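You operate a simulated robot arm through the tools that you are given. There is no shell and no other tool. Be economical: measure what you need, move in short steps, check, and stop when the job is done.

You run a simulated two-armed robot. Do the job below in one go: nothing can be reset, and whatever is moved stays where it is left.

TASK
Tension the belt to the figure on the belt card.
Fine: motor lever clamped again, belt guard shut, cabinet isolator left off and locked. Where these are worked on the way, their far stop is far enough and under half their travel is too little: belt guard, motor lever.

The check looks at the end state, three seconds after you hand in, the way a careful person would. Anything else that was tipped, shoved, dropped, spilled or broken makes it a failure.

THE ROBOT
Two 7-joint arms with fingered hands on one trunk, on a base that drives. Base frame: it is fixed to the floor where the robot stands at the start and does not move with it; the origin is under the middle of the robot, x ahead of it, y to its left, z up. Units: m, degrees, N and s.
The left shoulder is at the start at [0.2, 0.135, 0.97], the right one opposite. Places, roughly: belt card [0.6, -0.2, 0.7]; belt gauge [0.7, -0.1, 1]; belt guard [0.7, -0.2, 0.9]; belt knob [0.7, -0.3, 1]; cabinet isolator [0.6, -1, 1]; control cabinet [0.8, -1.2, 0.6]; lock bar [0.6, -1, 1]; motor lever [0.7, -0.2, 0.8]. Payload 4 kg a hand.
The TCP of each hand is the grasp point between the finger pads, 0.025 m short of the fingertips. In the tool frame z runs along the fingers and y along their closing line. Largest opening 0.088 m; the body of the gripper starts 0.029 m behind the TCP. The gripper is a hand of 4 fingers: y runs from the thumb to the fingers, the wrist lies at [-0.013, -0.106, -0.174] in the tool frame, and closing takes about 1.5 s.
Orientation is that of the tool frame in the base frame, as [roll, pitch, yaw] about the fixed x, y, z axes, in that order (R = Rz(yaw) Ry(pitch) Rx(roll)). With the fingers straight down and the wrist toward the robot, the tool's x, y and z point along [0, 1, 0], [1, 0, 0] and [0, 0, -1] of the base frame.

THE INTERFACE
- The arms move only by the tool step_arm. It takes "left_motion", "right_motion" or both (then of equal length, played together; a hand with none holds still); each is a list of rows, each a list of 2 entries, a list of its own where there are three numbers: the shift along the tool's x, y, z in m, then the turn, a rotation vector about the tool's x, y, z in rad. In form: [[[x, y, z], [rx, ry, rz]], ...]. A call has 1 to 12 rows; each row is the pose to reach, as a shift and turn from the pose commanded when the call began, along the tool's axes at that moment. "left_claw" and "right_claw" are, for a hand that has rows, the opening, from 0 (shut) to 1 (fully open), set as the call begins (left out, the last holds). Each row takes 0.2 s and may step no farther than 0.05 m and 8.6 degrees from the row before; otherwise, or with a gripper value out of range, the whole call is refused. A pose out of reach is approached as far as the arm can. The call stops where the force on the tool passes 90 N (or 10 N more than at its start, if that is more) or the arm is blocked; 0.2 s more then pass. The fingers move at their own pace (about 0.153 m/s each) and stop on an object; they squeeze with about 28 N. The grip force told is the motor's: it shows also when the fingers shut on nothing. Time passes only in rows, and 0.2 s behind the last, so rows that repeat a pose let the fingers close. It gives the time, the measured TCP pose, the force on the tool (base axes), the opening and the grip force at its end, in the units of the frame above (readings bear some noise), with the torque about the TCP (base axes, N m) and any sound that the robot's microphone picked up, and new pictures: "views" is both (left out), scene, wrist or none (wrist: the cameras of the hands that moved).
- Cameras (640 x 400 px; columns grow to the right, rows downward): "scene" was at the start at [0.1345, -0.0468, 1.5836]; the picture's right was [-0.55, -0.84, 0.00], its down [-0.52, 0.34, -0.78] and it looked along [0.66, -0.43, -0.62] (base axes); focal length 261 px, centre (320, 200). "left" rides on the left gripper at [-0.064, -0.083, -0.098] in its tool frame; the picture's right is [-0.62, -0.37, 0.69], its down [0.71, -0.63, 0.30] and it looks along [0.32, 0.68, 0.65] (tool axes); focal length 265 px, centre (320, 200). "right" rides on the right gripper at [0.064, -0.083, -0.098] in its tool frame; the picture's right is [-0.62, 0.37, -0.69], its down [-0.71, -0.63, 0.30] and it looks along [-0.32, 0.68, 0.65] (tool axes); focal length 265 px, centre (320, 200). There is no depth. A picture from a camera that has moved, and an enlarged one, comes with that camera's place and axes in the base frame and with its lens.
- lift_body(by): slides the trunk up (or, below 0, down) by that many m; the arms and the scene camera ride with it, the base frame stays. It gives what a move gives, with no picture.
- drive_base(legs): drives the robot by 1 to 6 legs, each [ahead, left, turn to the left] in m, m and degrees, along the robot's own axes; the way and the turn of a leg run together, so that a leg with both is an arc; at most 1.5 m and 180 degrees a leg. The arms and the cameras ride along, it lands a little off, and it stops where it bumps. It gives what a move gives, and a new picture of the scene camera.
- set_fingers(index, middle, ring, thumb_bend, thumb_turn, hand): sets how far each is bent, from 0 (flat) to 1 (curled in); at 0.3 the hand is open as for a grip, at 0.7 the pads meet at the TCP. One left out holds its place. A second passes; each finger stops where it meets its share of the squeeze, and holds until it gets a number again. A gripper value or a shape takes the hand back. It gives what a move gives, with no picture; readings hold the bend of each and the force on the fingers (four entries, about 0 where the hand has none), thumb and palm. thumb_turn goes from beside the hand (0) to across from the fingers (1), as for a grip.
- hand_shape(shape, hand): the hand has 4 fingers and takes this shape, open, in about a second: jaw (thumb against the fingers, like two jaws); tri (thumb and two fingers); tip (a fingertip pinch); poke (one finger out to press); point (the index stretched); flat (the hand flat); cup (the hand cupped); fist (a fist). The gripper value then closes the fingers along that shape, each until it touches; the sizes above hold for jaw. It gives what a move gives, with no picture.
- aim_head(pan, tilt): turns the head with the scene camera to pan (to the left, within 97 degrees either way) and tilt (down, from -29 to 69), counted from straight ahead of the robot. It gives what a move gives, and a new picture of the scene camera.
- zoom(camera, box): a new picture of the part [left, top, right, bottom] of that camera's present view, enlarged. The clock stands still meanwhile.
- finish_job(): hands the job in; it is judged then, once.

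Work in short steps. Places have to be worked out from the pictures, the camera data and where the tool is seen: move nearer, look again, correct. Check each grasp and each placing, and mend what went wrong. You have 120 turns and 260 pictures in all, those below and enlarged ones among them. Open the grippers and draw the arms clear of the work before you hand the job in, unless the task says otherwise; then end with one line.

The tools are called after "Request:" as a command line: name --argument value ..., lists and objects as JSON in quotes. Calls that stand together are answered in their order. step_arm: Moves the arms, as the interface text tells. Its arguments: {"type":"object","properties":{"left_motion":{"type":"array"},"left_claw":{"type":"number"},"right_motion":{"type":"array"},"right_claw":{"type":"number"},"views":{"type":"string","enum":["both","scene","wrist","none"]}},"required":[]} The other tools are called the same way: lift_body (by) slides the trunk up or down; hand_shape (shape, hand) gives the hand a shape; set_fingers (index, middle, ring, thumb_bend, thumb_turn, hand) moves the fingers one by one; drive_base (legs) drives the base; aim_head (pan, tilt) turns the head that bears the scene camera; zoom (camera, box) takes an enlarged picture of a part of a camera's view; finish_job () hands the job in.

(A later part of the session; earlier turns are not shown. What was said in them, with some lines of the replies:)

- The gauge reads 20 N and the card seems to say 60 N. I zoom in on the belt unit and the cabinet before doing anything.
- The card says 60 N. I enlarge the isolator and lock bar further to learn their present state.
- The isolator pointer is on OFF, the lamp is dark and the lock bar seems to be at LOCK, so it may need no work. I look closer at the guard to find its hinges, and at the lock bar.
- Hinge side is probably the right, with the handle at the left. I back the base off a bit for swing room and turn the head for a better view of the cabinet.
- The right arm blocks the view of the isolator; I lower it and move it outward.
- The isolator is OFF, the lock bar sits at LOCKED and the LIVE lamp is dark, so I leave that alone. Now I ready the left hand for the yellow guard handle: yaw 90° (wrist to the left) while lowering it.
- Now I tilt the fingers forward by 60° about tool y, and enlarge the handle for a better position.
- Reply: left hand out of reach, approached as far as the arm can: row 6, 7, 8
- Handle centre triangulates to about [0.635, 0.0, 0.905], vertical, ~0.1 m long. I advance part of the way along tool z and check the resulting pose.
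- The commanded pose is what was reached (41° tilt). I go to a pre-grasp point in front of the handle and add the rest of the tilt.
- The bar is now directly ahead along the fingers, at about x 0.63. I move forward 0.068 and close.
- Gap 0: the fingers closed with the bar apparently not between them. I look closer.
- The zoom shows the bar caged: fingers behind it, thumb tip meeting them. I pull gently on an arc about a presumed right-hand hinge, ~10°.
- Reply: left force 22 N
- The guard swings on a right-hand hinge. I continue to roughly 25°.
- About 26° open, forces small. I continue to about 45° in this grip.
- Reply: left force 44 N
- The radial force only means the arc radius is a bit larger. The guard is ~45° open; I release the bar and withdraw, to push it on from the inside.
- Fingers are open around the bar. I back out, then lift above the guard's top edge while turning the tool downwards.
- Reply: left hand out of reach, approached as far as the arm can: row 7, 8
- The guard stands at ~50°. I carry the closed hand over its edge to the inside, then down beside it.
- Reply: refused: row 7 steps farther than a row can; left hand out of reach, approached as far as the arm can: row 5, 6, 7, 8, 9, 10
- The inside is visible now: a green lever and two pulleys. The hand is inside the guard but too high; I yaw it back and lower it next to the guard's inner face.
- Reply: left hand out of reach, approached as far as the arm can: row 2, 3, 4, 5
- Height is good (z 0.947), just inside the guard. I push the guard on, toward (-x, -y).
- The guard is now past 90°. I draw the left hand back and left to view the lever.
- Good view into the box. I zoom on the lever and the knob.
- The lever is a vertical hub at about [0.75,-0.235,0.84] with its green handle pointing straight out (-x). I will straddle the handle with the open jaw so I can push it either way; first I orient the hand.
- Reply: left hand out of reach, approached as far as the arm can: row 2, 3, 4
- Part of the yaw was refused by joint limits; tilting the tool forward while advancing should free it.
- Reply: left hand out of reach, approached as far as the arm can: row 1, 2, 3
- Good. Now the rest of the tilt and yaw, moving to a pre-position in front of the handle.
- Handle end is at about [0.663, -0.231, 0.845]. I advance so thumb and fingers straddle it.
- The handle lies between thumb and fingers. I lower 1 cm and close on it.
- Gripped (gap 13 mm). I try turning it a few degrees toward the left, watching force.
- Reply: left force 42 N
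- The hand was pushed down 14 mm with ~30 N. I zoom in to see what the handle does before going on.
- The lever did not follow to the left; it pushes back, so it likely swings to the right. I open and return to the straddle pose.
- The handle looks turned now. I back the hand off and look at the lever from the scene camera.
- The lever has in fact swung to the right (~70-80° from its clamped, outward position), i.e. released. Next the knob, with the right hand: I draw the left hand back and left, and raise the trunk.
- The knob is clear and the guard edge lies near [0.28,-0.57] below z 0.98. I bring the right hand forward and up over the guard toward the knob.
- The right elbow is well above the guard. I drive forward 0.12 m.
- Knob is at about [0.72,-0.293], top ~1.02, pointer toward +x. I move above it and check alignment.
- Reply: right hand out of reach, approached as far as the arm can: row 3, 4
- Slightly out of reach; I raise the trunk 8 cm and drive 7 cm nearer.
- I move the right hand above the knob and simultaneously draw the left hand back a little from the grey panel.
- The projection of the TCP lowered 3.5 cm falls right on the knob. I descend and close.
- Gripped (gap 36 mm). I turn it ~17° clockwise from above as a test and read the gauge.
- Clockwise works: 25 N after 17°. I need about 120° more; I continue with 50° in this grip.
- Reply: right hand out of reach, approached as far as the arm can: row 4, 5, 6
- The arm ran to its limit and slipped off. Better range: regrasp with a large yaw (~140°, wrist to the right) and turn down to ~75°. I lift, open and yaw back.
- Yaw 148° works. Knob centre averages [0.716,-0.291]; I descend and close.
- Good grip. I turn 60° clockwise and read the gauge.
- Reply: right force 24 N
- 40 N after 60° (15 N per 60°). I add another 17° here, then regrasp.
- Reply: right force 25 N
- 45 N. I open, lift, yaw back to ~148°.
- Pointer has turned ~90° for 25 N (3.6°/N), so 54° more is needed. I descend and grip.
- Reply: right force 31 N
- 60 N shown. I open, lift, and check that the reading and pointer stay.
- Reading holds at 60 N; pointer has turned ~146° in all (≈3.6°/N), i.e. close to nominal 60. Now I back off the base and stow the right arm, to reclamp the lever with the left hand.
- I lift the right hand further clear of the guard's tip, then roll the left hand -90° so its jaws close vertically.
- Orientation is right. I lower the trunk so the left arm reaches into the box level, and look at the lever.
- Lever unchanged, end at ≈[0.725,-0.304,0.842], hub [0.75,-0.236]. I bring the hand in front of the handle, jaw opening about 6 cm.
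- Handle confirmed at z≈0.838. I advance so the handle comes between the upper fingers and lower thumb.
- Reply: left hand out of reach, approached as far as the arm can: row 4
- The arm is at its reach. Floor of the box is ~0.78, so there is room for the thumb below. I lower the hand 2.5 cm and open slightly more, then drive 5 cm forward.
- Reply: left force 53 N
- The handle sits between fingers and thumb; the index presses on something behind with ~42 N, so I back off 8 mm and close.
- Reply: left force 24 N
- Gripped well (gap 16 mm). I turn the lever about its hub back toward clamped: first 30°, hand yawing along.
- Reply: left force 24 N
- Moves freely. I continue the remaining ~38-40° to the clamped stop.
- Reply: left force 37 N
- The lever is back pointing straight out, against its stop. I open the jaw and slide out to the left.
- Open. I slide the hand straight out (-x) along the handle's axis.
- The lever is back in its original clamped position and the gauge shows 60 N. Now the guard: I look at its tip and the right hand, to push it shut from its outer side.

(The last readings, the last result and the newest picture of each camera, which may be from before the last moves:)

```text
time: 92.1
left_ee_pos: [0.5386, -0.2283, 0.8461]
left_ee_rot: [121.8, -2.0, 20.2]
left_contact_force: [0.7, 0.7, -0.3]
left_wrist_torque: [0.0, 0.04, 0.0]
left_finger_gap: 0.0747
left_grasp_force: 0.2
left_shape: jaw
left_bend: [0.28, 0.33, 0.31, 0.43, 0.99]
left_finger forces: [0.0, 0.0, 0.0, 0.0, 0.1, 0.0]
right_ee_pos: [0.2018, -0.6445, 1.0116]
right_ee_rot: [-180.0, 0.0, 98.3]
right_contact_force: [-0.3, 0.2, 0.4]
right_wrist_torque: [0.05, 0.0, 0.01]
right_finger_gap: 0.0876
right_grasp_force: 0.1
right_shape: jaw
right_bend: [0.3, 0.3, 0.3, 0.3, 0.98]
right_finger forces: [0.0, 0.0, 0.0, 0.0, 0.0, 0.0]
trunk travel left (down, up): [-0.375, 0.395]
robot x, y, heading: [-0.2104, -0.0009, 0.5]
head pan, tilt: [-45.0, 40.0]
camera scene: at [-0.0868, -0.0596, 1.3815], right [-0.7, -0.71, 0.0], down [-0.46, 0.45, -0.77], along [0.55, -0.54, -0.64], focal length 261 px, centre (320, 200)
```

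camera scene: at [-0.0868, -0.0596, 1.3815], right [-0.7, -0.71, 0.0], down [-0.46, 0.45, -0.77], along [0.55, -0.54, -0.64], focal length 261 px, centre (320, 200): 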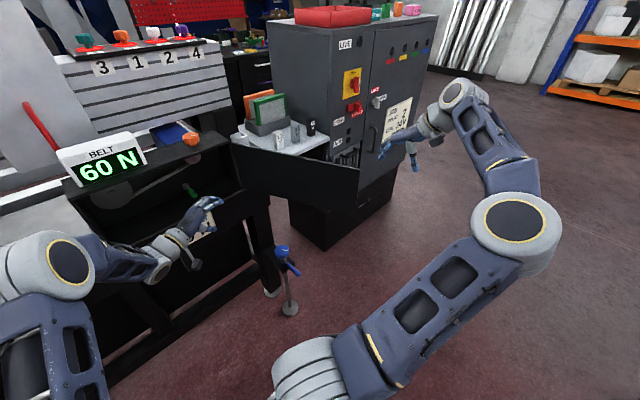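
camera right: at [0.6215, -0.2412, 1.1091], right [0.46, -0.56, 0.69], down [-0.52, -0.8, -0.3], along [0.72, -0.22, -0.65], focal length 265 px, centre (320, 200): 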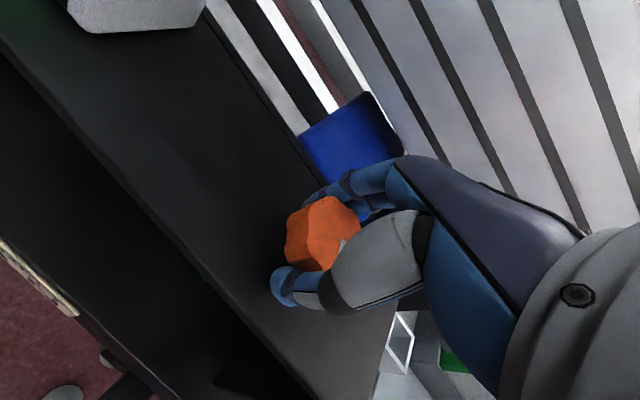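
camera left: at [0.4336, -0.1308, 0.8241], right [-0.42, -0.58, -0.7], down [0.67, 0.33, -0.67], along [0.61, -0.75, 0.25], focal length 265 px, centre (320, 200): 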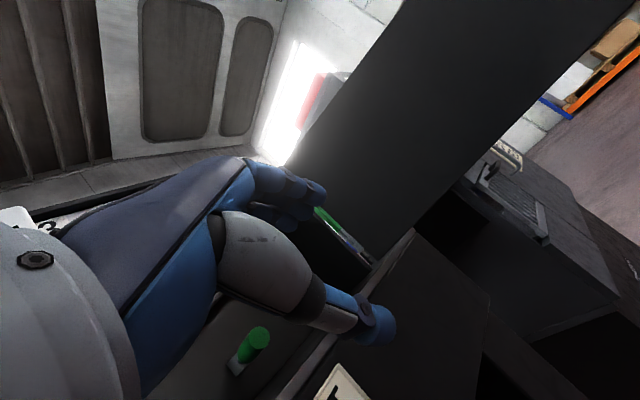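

Guard tip at ≈[0.283,-0.58]. I take the right hand (closed) over it to the outside at [0.40,-0.66] and lower it.

Request:
step_arm --right_motion '[[[0, 0, -0.045], [0, 0, 0]], [[-0.011, 0.045, -0.055], [0, 0, 0]], [[-0.022, 0.09, -0.055], [0, 0, 0]], [[-0.033, 0.135, -0.055], [0, 0, 0]], [[-0.04, 0.17, -0.055], [0, 0, 0]], [[-0.044, 0.196, -0.055], [0, 0, 0]], [[-0.044, 0.196, -0.01], [0, 0, 0]], [[-0.044, 0.196, 0.035], [0, 0, 0]], [[-0.044, 0.196, 0.08], [0, 0, 0]]]' --right_claw 0 --views "both"

```text
time: 94.1
left_ee_pos: [0.5385, -0.2273, 0.8462]
left_ee_rot: [121.8, -2.1, 20.1]
left_contact_force: [0.5, 0.7, -0.3]
left_wrist_torque: [0.0, 0.0, -0.03]
left_finger_gap: 0.0747
left_grasp_force: 0.0
left_shape: jaw
left_bend: [0.28, 0.33, 0.31, 0.43, 0.99]
left_finger forces: [0.0, 0.1, 0.0, 0.0, 0.1, 0.0]
right_ee_pos: [0.4105, -0.6775, 0.9371]
right_ee_rot: [-180.0, -0.1, 98.4]
right_contact_force: [-0.7, 0.2, 0.3]
right_wrist_torque: [-0.03, 0.01, -0.03]
right_finger_gap: 0.0001
right_grasp_force: 28.5
right_shape: jaw
right_bend: [0.7, 0.7, 0.7, 0.39, 1.0]
right_finger forces: [0.0, 0.0, 0.1, 0.0, 0.1, 0.0]
right hand out of reach, approached as far as the arm can: row 5, 6, 7, 8, 9
trunk travel left (down, up): [-0.375, 0.395]
robot x, y, heading: [-0.2114, -0.0029, 0.4]
head pan, tilt: [-45.0, 40.0]
camera scene: at [-0.0871, -0.0592, 1.3814], right [-0.7, -0.71, 0.0], down [-0.46, 0.45, -0.77], along [0.55, -0.54, -0.64], focal length 261 px, centre (320, 200)
camera right: at [0.3178, -0.6256, 1.0355], right [0.46, -0.56, 0.69], down [-0.52, -0.8, -0.3], along [0.72, -0.22, -0.66], focal length 265 px, centre (320, 200)
```

scene: 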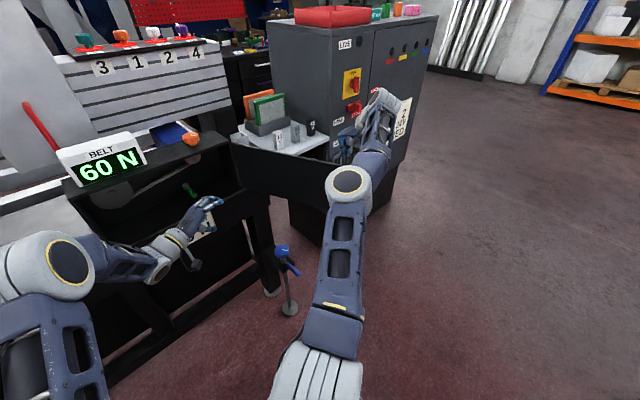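
right: 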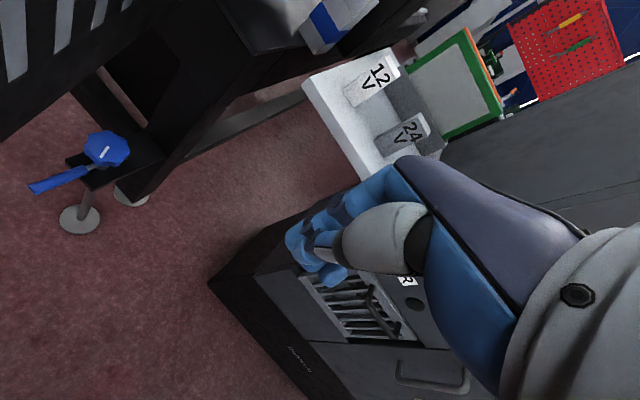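

The right arm is low and stretched, so its forearm may touch the guard tip. I raise the trunk, then lower only the hand, keeping the forearm high.

Request:
lift_body --by 0.28

Request:
step_arm --right_motion '[[[0, 0, 0.045], [0, 0, 0]], [[0, 0, 0.09], [0, 0, 0]], [[0, 0, 0.135], [0, 0, 0]], [[0, 0, 0.18], [0, 0, 0]], [[0, 0, 0.225], [0, 0, 0]], [[0, 0, 0.27], [0, 0, 0]]]' --views "scene"

```text
time: 96.9
left_ee_pos: [0.538, -0.2274, 1.1252]
left_ee_rot: [121.7, -2.1, 20.2]
left_contact_force: [-0.6, 0.6, -0.1]
left_wrist_torque: [-0.01, 0.01, 0.0]
left_finger_gap: 0.0748
left_grasp_force: 0.1
left_shape: jaw
left_bend: [0.28, 0.33, 0.31, 0.43, 0.99]
left_finger forces: [0.0, 0.1, 0.0, 0.0, 0.0, 0.0]
right_ee_pos: [0.4114, -0.6787, 1.2165]
right_ee_rot: [-179.8, 0.0, 98.5]
right_contact_force: [0.3, -0.6, 0.7]
right_wrist_torque: [-0.01, 0.05, 0.02]
right_finger_gap: 0.0
right_grasp_force: 28.2
right_shape: jaw
right_bend: [0.7, 0.7, 0.7, 0.39, 1.0]
right_finger forces: [0.0, 0.0, 0.0, 0.1, 0.0, 0.1]
trunk travel left (down, up): [-0.655, 0.115]
robot x, y, heading: [-0.2094, 0.0006, 0.4]
head pan, tilt: [-45.0, 40.0]
```

```text
time: 98.3
left_ee_pos: [0.5374, -0.2288, 1.1248]
left_ee_rot: [121.9, -2.1, 20.3]
left_contact_force: [-0.1, 0.6, -0.3]
left_wrist_torque: [0.02, -0.02, 0.01]
left_finger_gap: 0.0742
left_grasp_force: 0.0
left_shape: jaw
left_bend: [0.28, 0.33, 0.31, 0.43, 0.99]
left_finger forces: [0.0, 0.0, 0.1, 0.0, 0.1, 0.1]
right_ee_pos: [0.4108, -0.6741, 0.9463]
right_ee_rot: [-179.9, -0.1, 98.5]
right_contact_force: [0.2, 0.8, -0.6]
right_wrist_torque: [0.02, -0.01, 0.0]
right_finger_gap: 0.0001
right_grasp_force: 28.1
right_shape: jaw
right_bend: [0.7, 0.7, 0.7, 0.39, 1.0]
right_finger forces: [0.0, 0.0, 0.0, 0.0, 0.0, 0.0]
right hand out of reach, approached as far as the arm can: row 1
trunk travel left (down, up): [-0.655, 0.115]
robot x, y, heading: [-0.2084, -0.0015, 0.3]
head pan, tilt: [-45.0, 40.0]
camera scene: at [-0.0871, -0.0596, 1.6615], right [-0.7, -0.71, 0.0], down [-0.46, 0.45, -0.77], along [0.55, -0.54, -0.64], focal length 261 px, centre (320, 200)
```

scene: 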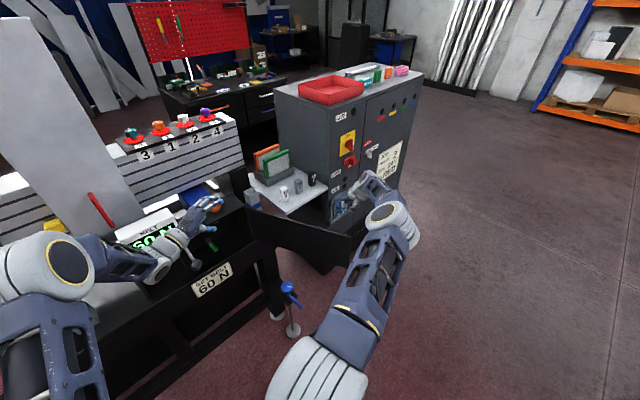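

Forearm is now high. I push the guard from outside toward +y.

Request:
step_arm --right_motion '[[[0.045, 0, 0], [0, 0, 0]], [[0.09, -0.002, 0], [0, 0, 0]], [[0.135, -0.004, 0], [0, 0, 0]], [[0.18, -0.006, 0], [0, 0, 0]], [[0.225, -0.008, 0], [0, 0, 0]], [[0.27, -0.01, 0], [0, 0, 0]]]' --views "scene"

```text
time: 99.7
left_ee_pos: [0.5383, -0.2289, 1.1256]
left_ee_rot: [121.8, -2.0, 20.0]
left_contact_force: [-0.8, 0.6, 0.9]
left_wrist_torque: [0.0, -0.02, -0.01]
left_finger_gap: 0.0745
left_grasp_force: 0.0
left_shape: jaw
left_bend: [0.28, 0.33, 0.31, 0.43, 0.99]
left_finger forces: [0.0, 0.0, 0.1, 0.1, 0.0, 0.0]
right_ee_pos: [0.359, -0.4104, 0.949]
right_ee_rot: [-179.8, -0.2, 98.5]
right_contact_force: [-0.4, -0.5, -0.3]
right_wrist_torque: [0.03, 0.02, 0.01]
right_finger_gap: 0.0004
right_grasp_force: 28.3
right_shape: jaw
right_bend: [0.7, 0.7, 0.7, 0.4, 1.0]
right_finger forces: [0.1, 0.0, 0.0, 0.1, 0.1, 0.0]
trunk travel left (down, up): [-0.655, 0.115]
robot x, y, heading: [-0.2084, -0.0036, 0.4]
head pan, tilt: [-45.0, 40.0]
camera scene: at [-0.0871, -0.0601, 1.6614], right [-0.7, -0.71, 0.0], down [-0.46, 0.45, -0.77], along [0.55, -0.54, -0.64], focal length 261 px, centre (320, 200)
```

scene: 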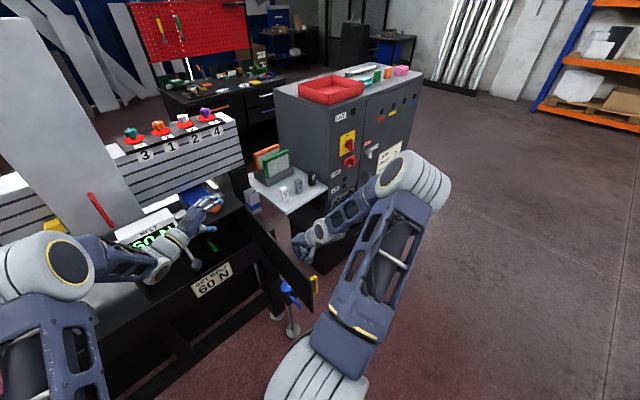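

Guard swings freely, now ~80°. I move the left hand out of the way first.

Request:
step_arm --left_motion '[[[0.001, -0.012, -0.046], [0, 0, 0]], [[0.002, -0.023, -0.092], [0, 0, 0]], [[0.004, -0.035, -0.138], [0, 0, 0]], [[0.005, -0.046, -0.184], [0, 0, 0]], [[0.006, -0.058, -0.23], [0, 0, 0]], [[0.007, -0.07, -0.276], [0, 0, 0]], [[0.0086, -0.081, -0.3215], [0, 0, 0]]]' --views "scene"

```text
time: 101.3
left_ee_pos: [0.4339, 0.071, 1.2256]
left_ee_rot: [121.8, -2.1, 20.3]
left_contact_force: [0.3, 0.0, -0.4]
left_wrist_torque: [0.03, -0.03, 0.0]
left_finger_gap: 0.0748
left_grasp_force: 0.0
left_shape: jaw
left_bend: [0.28, 0.33, 0.31, 0.43, 0.99]
left_finger forces: [0.0, 0.0, 0.1, 0.0, 0.0, 0.0]
right_ee_pos: [0.3599, -0.4116, 0.9475]
right_ee_rot: [-179.9, -0.1, 98.5]
right_contact_force: [0.2, -1.1, 0.0]
right_wrist_torque: [-0.01, 0.0, 0.04]
right_finger_gap: 0.0004
right_grasp_force: 27.9
right_shape: jaw
right_bend: [0.7, 0.7, 0.7, 0.4, 1.0]
right_finger forces: [0.0, 0.0, 0.0, 0.0, 0.0, 0.0]
trunk travel left (down, up): [-0.655, 0.115]
robot x, y, heading: [-0.2078, -0.0009, 0.4]
head pan, tilt: [-45.0, 40.0]
camera scene: at [-0.0866, -0.06, 1.6614], right [-0.7, -0.71, 0.0], down [-0.46, 0.45, -0.77], along [0.55, -0.54, -0.64], focal length 261 px, centre (320, 200)
```

scene: 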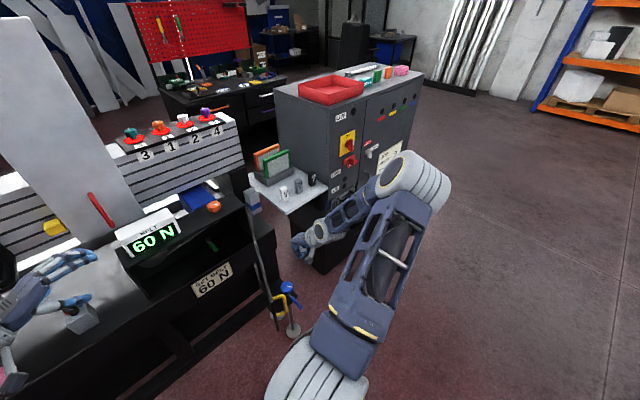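

The guard is drifting further shut. I follow round with the right hand and push it on toward +x.

Request:
step_arm --right_motion '[[[0.0445, 0.0066, 0], [0, 0, 0]], [[0.089, 0.013, 0], [0, 0, 0]], [[0.1286, 0.019, 0], [0, 0, 0]], [[0.1766, 0.0362, 0], [0, 0, 0]], [[0.2189, 0.0576, 0], [0, 0, 0]], [[0.2434, 0.0966, 0], [0, 0, 0]], [[0.2574, 0.139, 0], [0, 0, 0]], [[0.2664, 0.1808, 0], [0, 0, 0]], [[0.2704, 0.2218, 0], [0, 0, 0]], [[0.2745, 0.2628, 0], [0, 0, 0]]]' --views "both"

```text
refused: row 4 steps farther than a row can; nothing moved
```

Request:
step_arm --right_motion '[[[0.0445, 0.0066, 0], [0, 0, 0]], [[0.089, 0.013, 0], [0, 0, 0]], [[0.1286, 0.019, 0], [0, 0, 0]], [[0.17, 0.034, 0], [0, 0, 0]], [[0.21, 0.055, 0], [0, 0, 0]], [[0.238, 0.09, 0], [0, 0, 0]], [[0.255, 0.13, 0], [0, 0, 0]], [[0.2664, 0.1738, 0], [0, 0, 0]], [[0.2704, 0.2178, 0], [0, 0, 0]], [[0.2745, 0.2628, 0], [0, 0, 0]]]' --views "both"

```text
time: 103.5
left_ee_pos: [0.4343, 0.0709, 1.2245]
left_ee_rot: [121.9, -2.0, 20.2]
left_contact_force: [-0.5, -0.5, -0.2]
left_wrist_torque: [0.01, -0.02, -0.01]
left_finger_gap: 0.0746
left_grasp_force: 0.0
left_shape: jaw
left_bend: [0.28, 0.33, 0.31, 0.43, 0.99]
left_finger forces: [0.0, 0.0, 0.1, 0.1, 0.0, 0.1]
right_ee_pos: [0.5298, -0.1502, 0.9667]
right_ee_rot: [-179.8, -0.2, 98.6]
right_contact_force: [0.2, 0.6, 0.4]
right_wrist_torque: [-0.01, 0.01, 0.02]
right_finger_gap: 0.0
right_grasp_force: 28.0
right_shape: jaw
right_bend: [0.7, 0.7, 0.7, 0.4, 1.0]
right_finger forces: [0.0, 0.0, 0.0, 0.0, 0.0, 0.0]
right hand out of reach, approached as far as the arm can: row 8, 9, 10
trunk travel left (down, up): [-0.655, 0.115]
robot x, y, heading: [-0.2119, -0.0045, 0.7]
head pan, tilt: [-45.0, 40.0]
camera scene: at [-0.0869, -0.0595, 1.6614], right [-0.7, -0.71, 0.0], down [-0.46, 0.45, -0.77], along [0.55, -0.54, -0.64], focal length 261 px, centre (320, 200)
camera right: at [0.4361, -0.099, 1.0654], right [0.46, -0.56, 0.69], down [-0.52, -0.8, -0.31], along [0.72, -0.22, -0.66], focal length 265 px, centre (320, 200)
```

scene: 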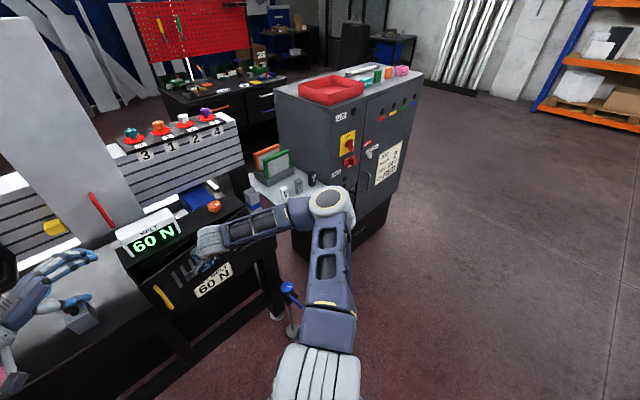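
right: 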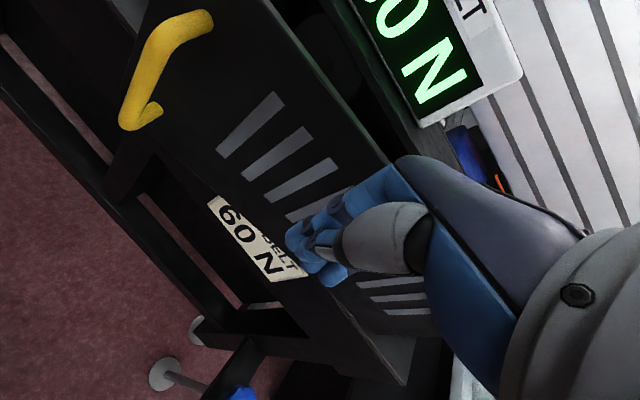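

Nearly shut (~25°). I drive 8 cm closer, then push the rest with the arm.

Request:
drive_base --legs '[[0.08, 0, 0]]'

Request:
step_arm --right_motion '[[[0, 0.015, 0.005], [0, 0, 0]], [[0, 0.03, 0.01], [0, 0, 0]], [[0, 0.045, 0.015], [0, 0, 0]]]' --views "both"

```text
time: 104.6
left_ee_pos: [0.5146, 0.0714, 1.2249]
left_ee_rot: [121.8, -2.1, 20.2]
left_contact_force: [-0.6, 0.4, 0.5]
left_wrist_torque: [0.01, -0.01, 0.03]
left_finger_gap: 0.0746
left_grasp_force: 0.1
left_shape: jaw
left_bend: [0.28, 0.33, 0.31, 0.43, 0.99]
left_finger forces: [0.0, 0.1, 0.0, 0.1, 0.0, 0.0]
right_ee_pos: [0.6085, -0.1504, 0.9664]
right_ee_rot: [-180.0, -0.1, 98.5]
right_contact_force: [-0.4, -0.1, -0.1]
right_wrist_torque: [-0.02, -0.01, 0.01]
right_finger_gap: 0.0
right_grasp_force: 28.2
right_shape: jaw
right_bend: [0.7, 0.7, 0.7, 0.4, 1.0]
right_finger forces: [0.0, 0.0, 0.1, 0.0, 0.0, 0.0]
trunk travel left (down, up): [-0.655, 0.115]
robot x, y, heading: [-0.1317, 0.0012, 0.3]
head pan, tilt: [-45.0, 40.0]
camera scene: at [-0.0066, -0.059, 1.6614], right [-0.7, -0.71, 0.0], down [-0.46, 0.45, -0.77], along [0.55, -0.54, -0.64], focal length 261 px, centre (320, 200)
```

scene: 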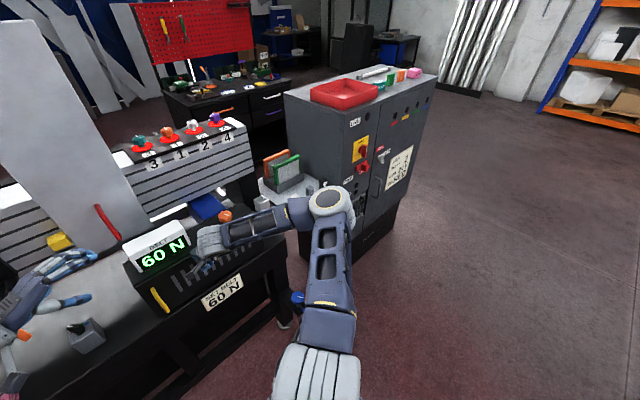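

```text
time: 105.4
left_ee_pos: [0.5133, 0.0711, 1.2243]
left_ee_rot: [121.9, -2.0, 20.1]
left_contact_force: [0.3, -0.5, -0.2]
left_wrist_torque: [-0.03, 0.0, 0.0]
left_finger_gap: 0.075
left_grasp_force: 0.0
left_shape: jaw
left_bend: [0.28, 0.33, 0.31, 0.43, 0.99]
left_finger forces: [0.0, 0.0, 0.1, 0.0, 0.0, 0.1]
right_ee_pos: [0.626, -0.1662, 0.9641]
right_ee_rot: [180.0, -0.3, 98.7]
right_contact_force: [-9.2, 2.5, 2.6]
right_wrist_torque: [-0.06, -0.24, 0.0]
right_finger_gap: 0.0
right_grasp_force: 27.9
right_shape: jaw
right_bend: [0.7, 0.7, 0.7, 0.4, 1.0]
right_finger forces: [0.0, 9.0, 0.1, 0.0, 0.1, 0.1]
right hand out of reach, approached as far as the arm can: row 1, 2, 3
trunk travel left (down, up): [-0.655, 0.115]
robot x, y, heading: [-0.1295, -0.0024, 0.6]
head pan, tilt: [-45.0, 40.0]
camera scene: at [-0.007, -0.0588, 1.6615], right [-0.7, -0.71, 0.0], down [-0.46, 0.45, -0.77], along [0.55, -0.54, -0.64], focal length 261 px, centre (320, 200)
camera right: at [0.5317, -0.1148, 1.0617], right [0.46, -0.56, 0.69], down [-0.52, -0.8, -0.31], along [0.72, -0.22, -0.66], focal length 265 px, centre (320, 200)
```

scene: 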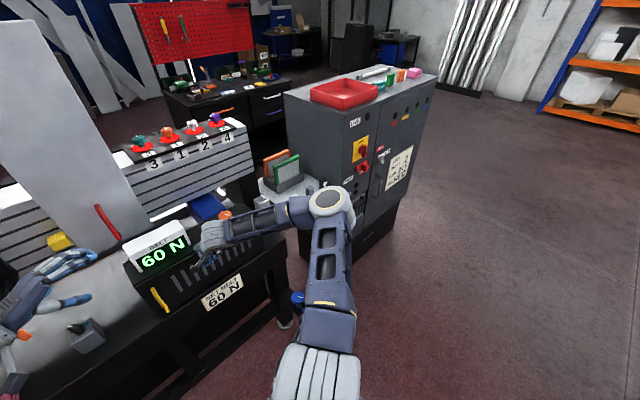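
right: 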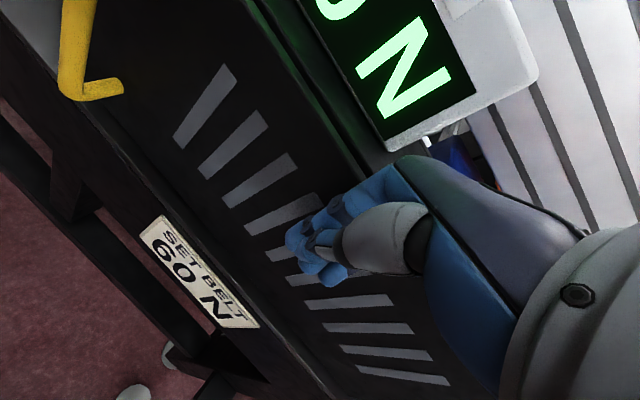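

Contact with the guard nearly flush. I zoom in to see if a gap remains.

Request:
zoom --camera "scene" --box '[110, 220, 230, 320]'

Request:
zoom --camera "right" --box '[100, 0, 420, 200]'

```text
4.00 times, centred on (170, 270) of scene
camera zoom: at [-0.007, -0.0588, 1.6615], right [-0.7, -0.71, 0.0], down [-0.46, 0.45, -0.77], along [0.55, -0.54, -0.64], focal length 1043 px, centre (920, -80)
```

zoom: 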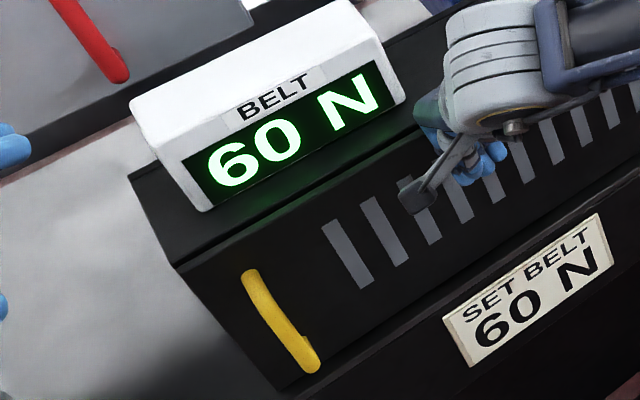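

```text
2.00 times, centred on (260, 100) of right
camera zoom: at [0.5317, -0.1148, 1.0617], right [0.46, -0.56, 0.69], down [-0.52, -0.8, -0.31], along [0.72, -0.22, -0.66], focal length 531 px, centre (440, 400)
```

zoom: 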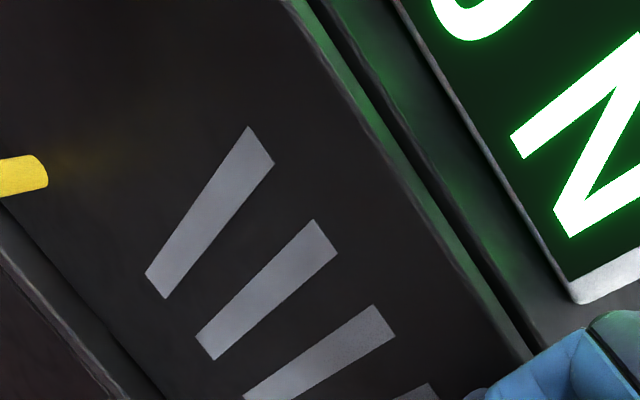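

The guard is shut flush (9 N against its stop). I withdraw the right hand, open it, and back the robot off.

Request:
step_arm --right_motion '[[[0, -0.045, 0], [0, 0, 0]], [[0, -0.09, -0.02], [0, 0, 0]], [[-0.02, -0.13, -0.05], [0, 0, 0]], [[-0.05, -0.16, -0.08], [0, 0, 0]], [[-0.08, -0.19, -0.1], [0, 0, 0]]]' --right_claw 1 --views "none"

Request:
drive_base --legs '[[-0.2, 0, 0]]'

Request:
aim_head --pan -30 --tilt 32

Request:
zoom --camera "scene" --box '[180, 150, 380, 290]'

```text
refused: row 3 steps farther than a row can; nothing moved
```

```text
time: 107.0
left_ee_pos: [0.3162, 0.0701, 1.2242]
left_ee_rot: [121.8, -2.1, 20.3]
left_contact_force: [-0.2, 1.1, 0.2]
left_wrist_torque: [-0.01, 0.02, -0.02]
left_finger_gap: 0.0747
left_grasp_force: 0.2
left_shape: jaw
left_bend: [0.28, 0.33, 0.31, 0.43, 0.99]
left_finger forces: [0.0, 0.0, 0.0, 0.0, 0.1, 0.0]
right_ee_pos: [0.428, -0.168, 0.9629]
right_ee_rot: [-180.0, -0.2, 98.5]
right_contact_force: [-0.2, 0.3, 0.2]
right_wrist_torque: [-0.03, -0.02, 0.01]
right_finger_gap: 0.0003
right_grasp_force: 27.3
right_shape: jaw
right_bend: [0.7, 0.7, 0.7, 0.4, 1.0]
right_finger forces: [0.1, 0.1, 0.0, 0.1, 0.0, 0.1]
trunk travel left (down, up): [-0.655, 0.115]
robot x, y, heading: [-0.3334, 0.0008, 0.5]
head pan, tilt: [-45.0, 40.0]
camera scene: at [-0.2045, -0.0604, 1.6614], right [-0.7, -0.71, 0.0], down [-0.46, 0.45, -0.77], along [0.55, -0.54, -0.64], focal length 261 px, centre (320, 200)
```

scene: 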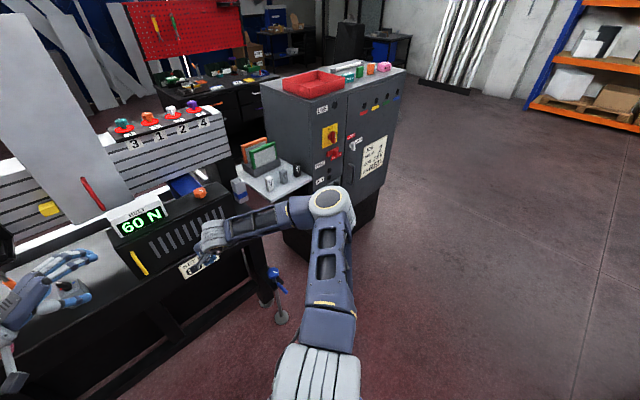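

```text
time: 107.7
left_ee_pos: [0.3169, 0.0704, 1.2245]
left_ee_rot: [121.8, -2.0, 20.2]
left_contact_force: [-0.2, -0.5, -0.5]
left_wrist_torque: [-0.04, 0.01, -0.04]
left_finger_gap: 0.0745
left_grasp_force: 0.1
left_shape: jaw
left_bend: [0.28, 0.33, 0.31, 0.43, 0.99]
left_finger forces: [0.0, 0.0, 0.0, 0.1, 0.1, 0.0]
right_ee_pos: [0.4276, -0.1672, 0.9633]
right_ee_rot: [180.0, -0.2, 98.5]
right_contact_force: [0.8, -0.1, 0.2]
right_wrist_torque: [0.01, 0.01, -0.03]
right_finger_gap: 0.0003
right_grasp_force: 27.8
right_shape: jaw
right_bend: [0.7, 0.7, 0.7, 0.4, 1.0]
right_finger forces: [0.1, 0.1, 0.0, 0.0, 0.1, 0.1]
trunk travel left (down, up): [-0.655, 0.115]
robot x, y, heading: [-0.3312, -0.0023, 0.4]
head pan, tilt: [-30.0, 32.0]
camera scene: at [-0.1872, -0.045, 1.6736], right [-0.49, -0.87, 0.0], down [-0.46, 0.26, -0.85], along [0.74, -0.42, -0.53], focal length 261 px, centre (320, 200)
```

scene: 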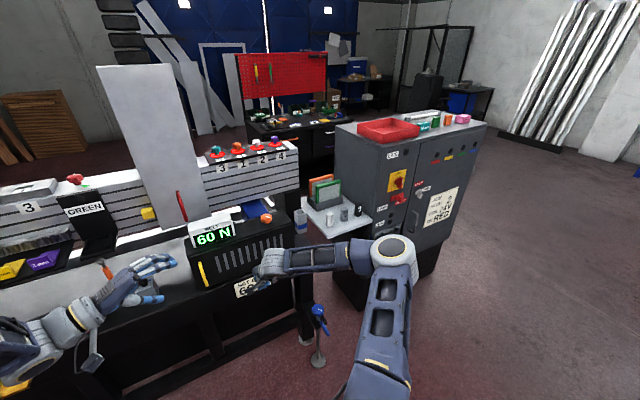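

```text
2.86 times, centred on (280, 220) of scene
camera zoom: at [-0.1872, -0.045, 1.6736], right [-0.49, -0.87, 0.0], down [-0.46, 0.26, -0.85], along [0.74, -0.42, -0.53], focal length 745 px, centre (434, 143)
```

zoom: 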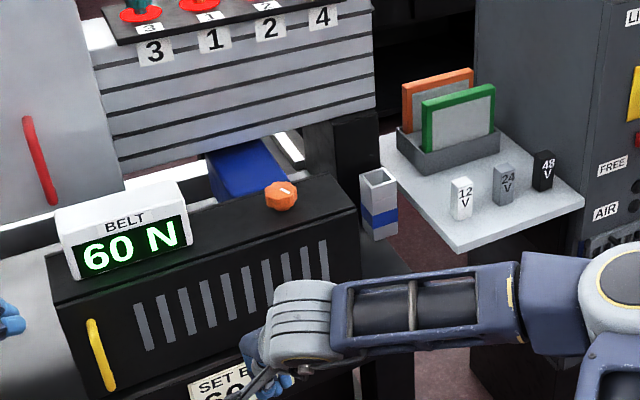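

Guard stays shut, 60 N. I stow the right hand, opening both grippers.

Request:
step_arm --right_motion '[[[-0.028, -0.023, -0.0125], [0, 0, 0]], [[-0.056, -0.046, -0.025], [0, 0, 0]], [[-0.084, -0.069, -0.0375], [0, 0, 0]], [[-0.112, -0.092, -0.05], [0, 0, 0]], [[-0.14, -0.115, -0.0625], [0, 0, 0]], [[-0.168, -0.138, -0.075], [0, 0, 0]], [[-0.196, -0.161, -0.0875], [0, 0, 0]], [[-0.225, -0.185, -0.1], [0, 0, 0]]]' --left_motion '[[[0, 0, 0], [0, 0, 0]], [[0, 0, 0], [0, 0, 0]], [[0, 0, 0], [0, 0, 0]], [[0, 0, 0], [0, 0, 0]], [[0, 0, 0], [0, 0, 0]], [[0, 0, 0], [0, 0, 0]], [[0, 0, 0], [0, 0, 0]], [[0, 0, 0], [0, 0, 0]]]' --right_claw 1 --left_claw 1 --views "scene"

Request:
zoom --camera "scene" --box '[180, 180, 320, 310]'

Request:
zoom --camera "scene" --box '[365, 140, 465, 240]'

```text
time: 109.5
left_ee_pos: [0.317, 0.0712, 1.2242]
left_ee_rot: [121.8, -2.1, 20.2]
left_contact_force: [0.7, 0.3, -0.3]
left_wrist_torque: [0.04, 0.02, 0.01]
left_finger_gap: 0.0877
left_grasp_force: 0.0
left_shape: jaw
left_bend: [0.3, 0.3, 0.3, 0.3, 0.98]
left_finger forces: [0.0, 0.0, 0.0, 0.0, 0.1, 0.0]
right_ee_pos: [0.2777, -0.417, 1.0606]
right_ee_rot: [180.0, -0.2, 98.5]
right_contact_force: [-0.6, -0.7, -0.3]
right_wrist_torque: [0.0, -0.03, 0.01]
right_finger_gap: 0.0879
right_grasp_force: 0.0
right_shape: jaw
right_bend: [0.3, 0.3, 0.3, 0.3, 0.98]
right_finger forces: [0.1, 0.0, 0.1, 0.1, 0.0, 0.0]
trunk travel left (down, up): [-0.655, 0.115]
robot x, y, heading: [-0.3275, -0.0002, 0.5]
head pan, tilt: [-30.0, 32.0]
camera scene: at [-0.1868, -0.0446, 1.6736], right [-0.49, -0.87, 0.0], down [-0.46, 0.26, -0.85], along [0.74, -0.42, -0.53], focal length 261 px, centre (320, 200)
```

scene: 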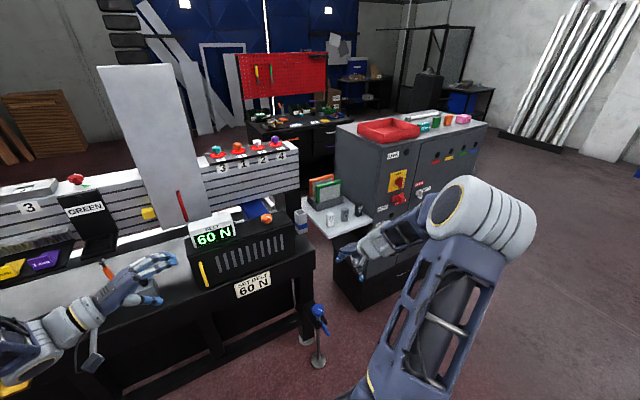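

```text
3.08 times, centred on (250, 245) of scene
camera zoom: at [-0.1868, -0.0446, 1.6736], right [-0.49, -0.87, 0.0], down [-0.46, 0.26, -0.85], along [0.74, -0.42, -0.53], focal length 802 px, centre (535, 62)
```

zoom: 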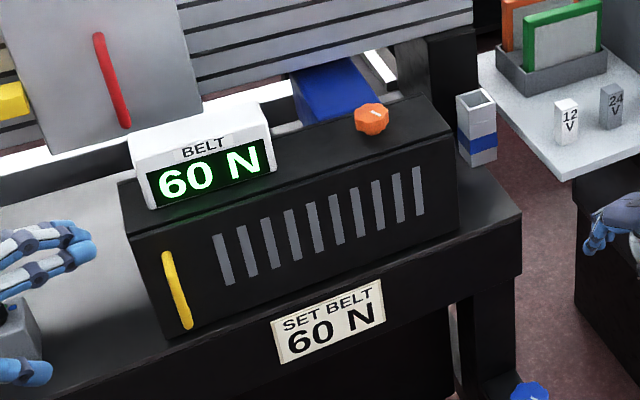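

```text
4.00 times, centred on (415, 190) of scene
camera zoom: at [-0.1868, -0.0446, 1.6736], right [-0.49, -0.87, 0.0], down [-0.46, 0.26, -0.85], along [0.74, -0.42, -0.53], focal length 1043 px, centre (-60, 240)
```

zoom: 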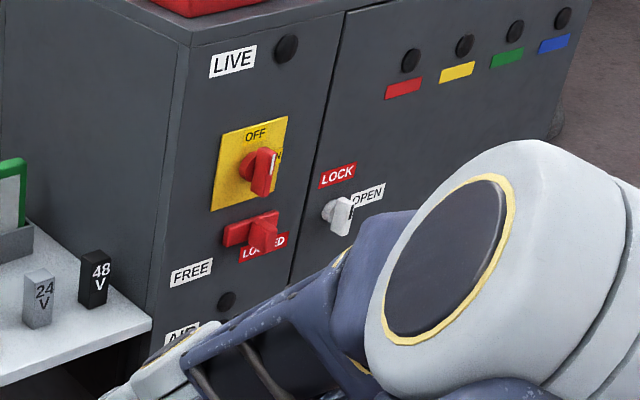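

The gauge reads 60 N, the guard is shut, and the lever is clamped. The isolator is still OFF and locked, both grippers are open and clear, and nothing else has moved. I hand in.

Request:
finish_job

```text
The job is handed in.
```

The belt is set to the card's 60 N, the motor lever is clamped again, the guard is shut, and the cabinet isolator was left off and locked, as found.
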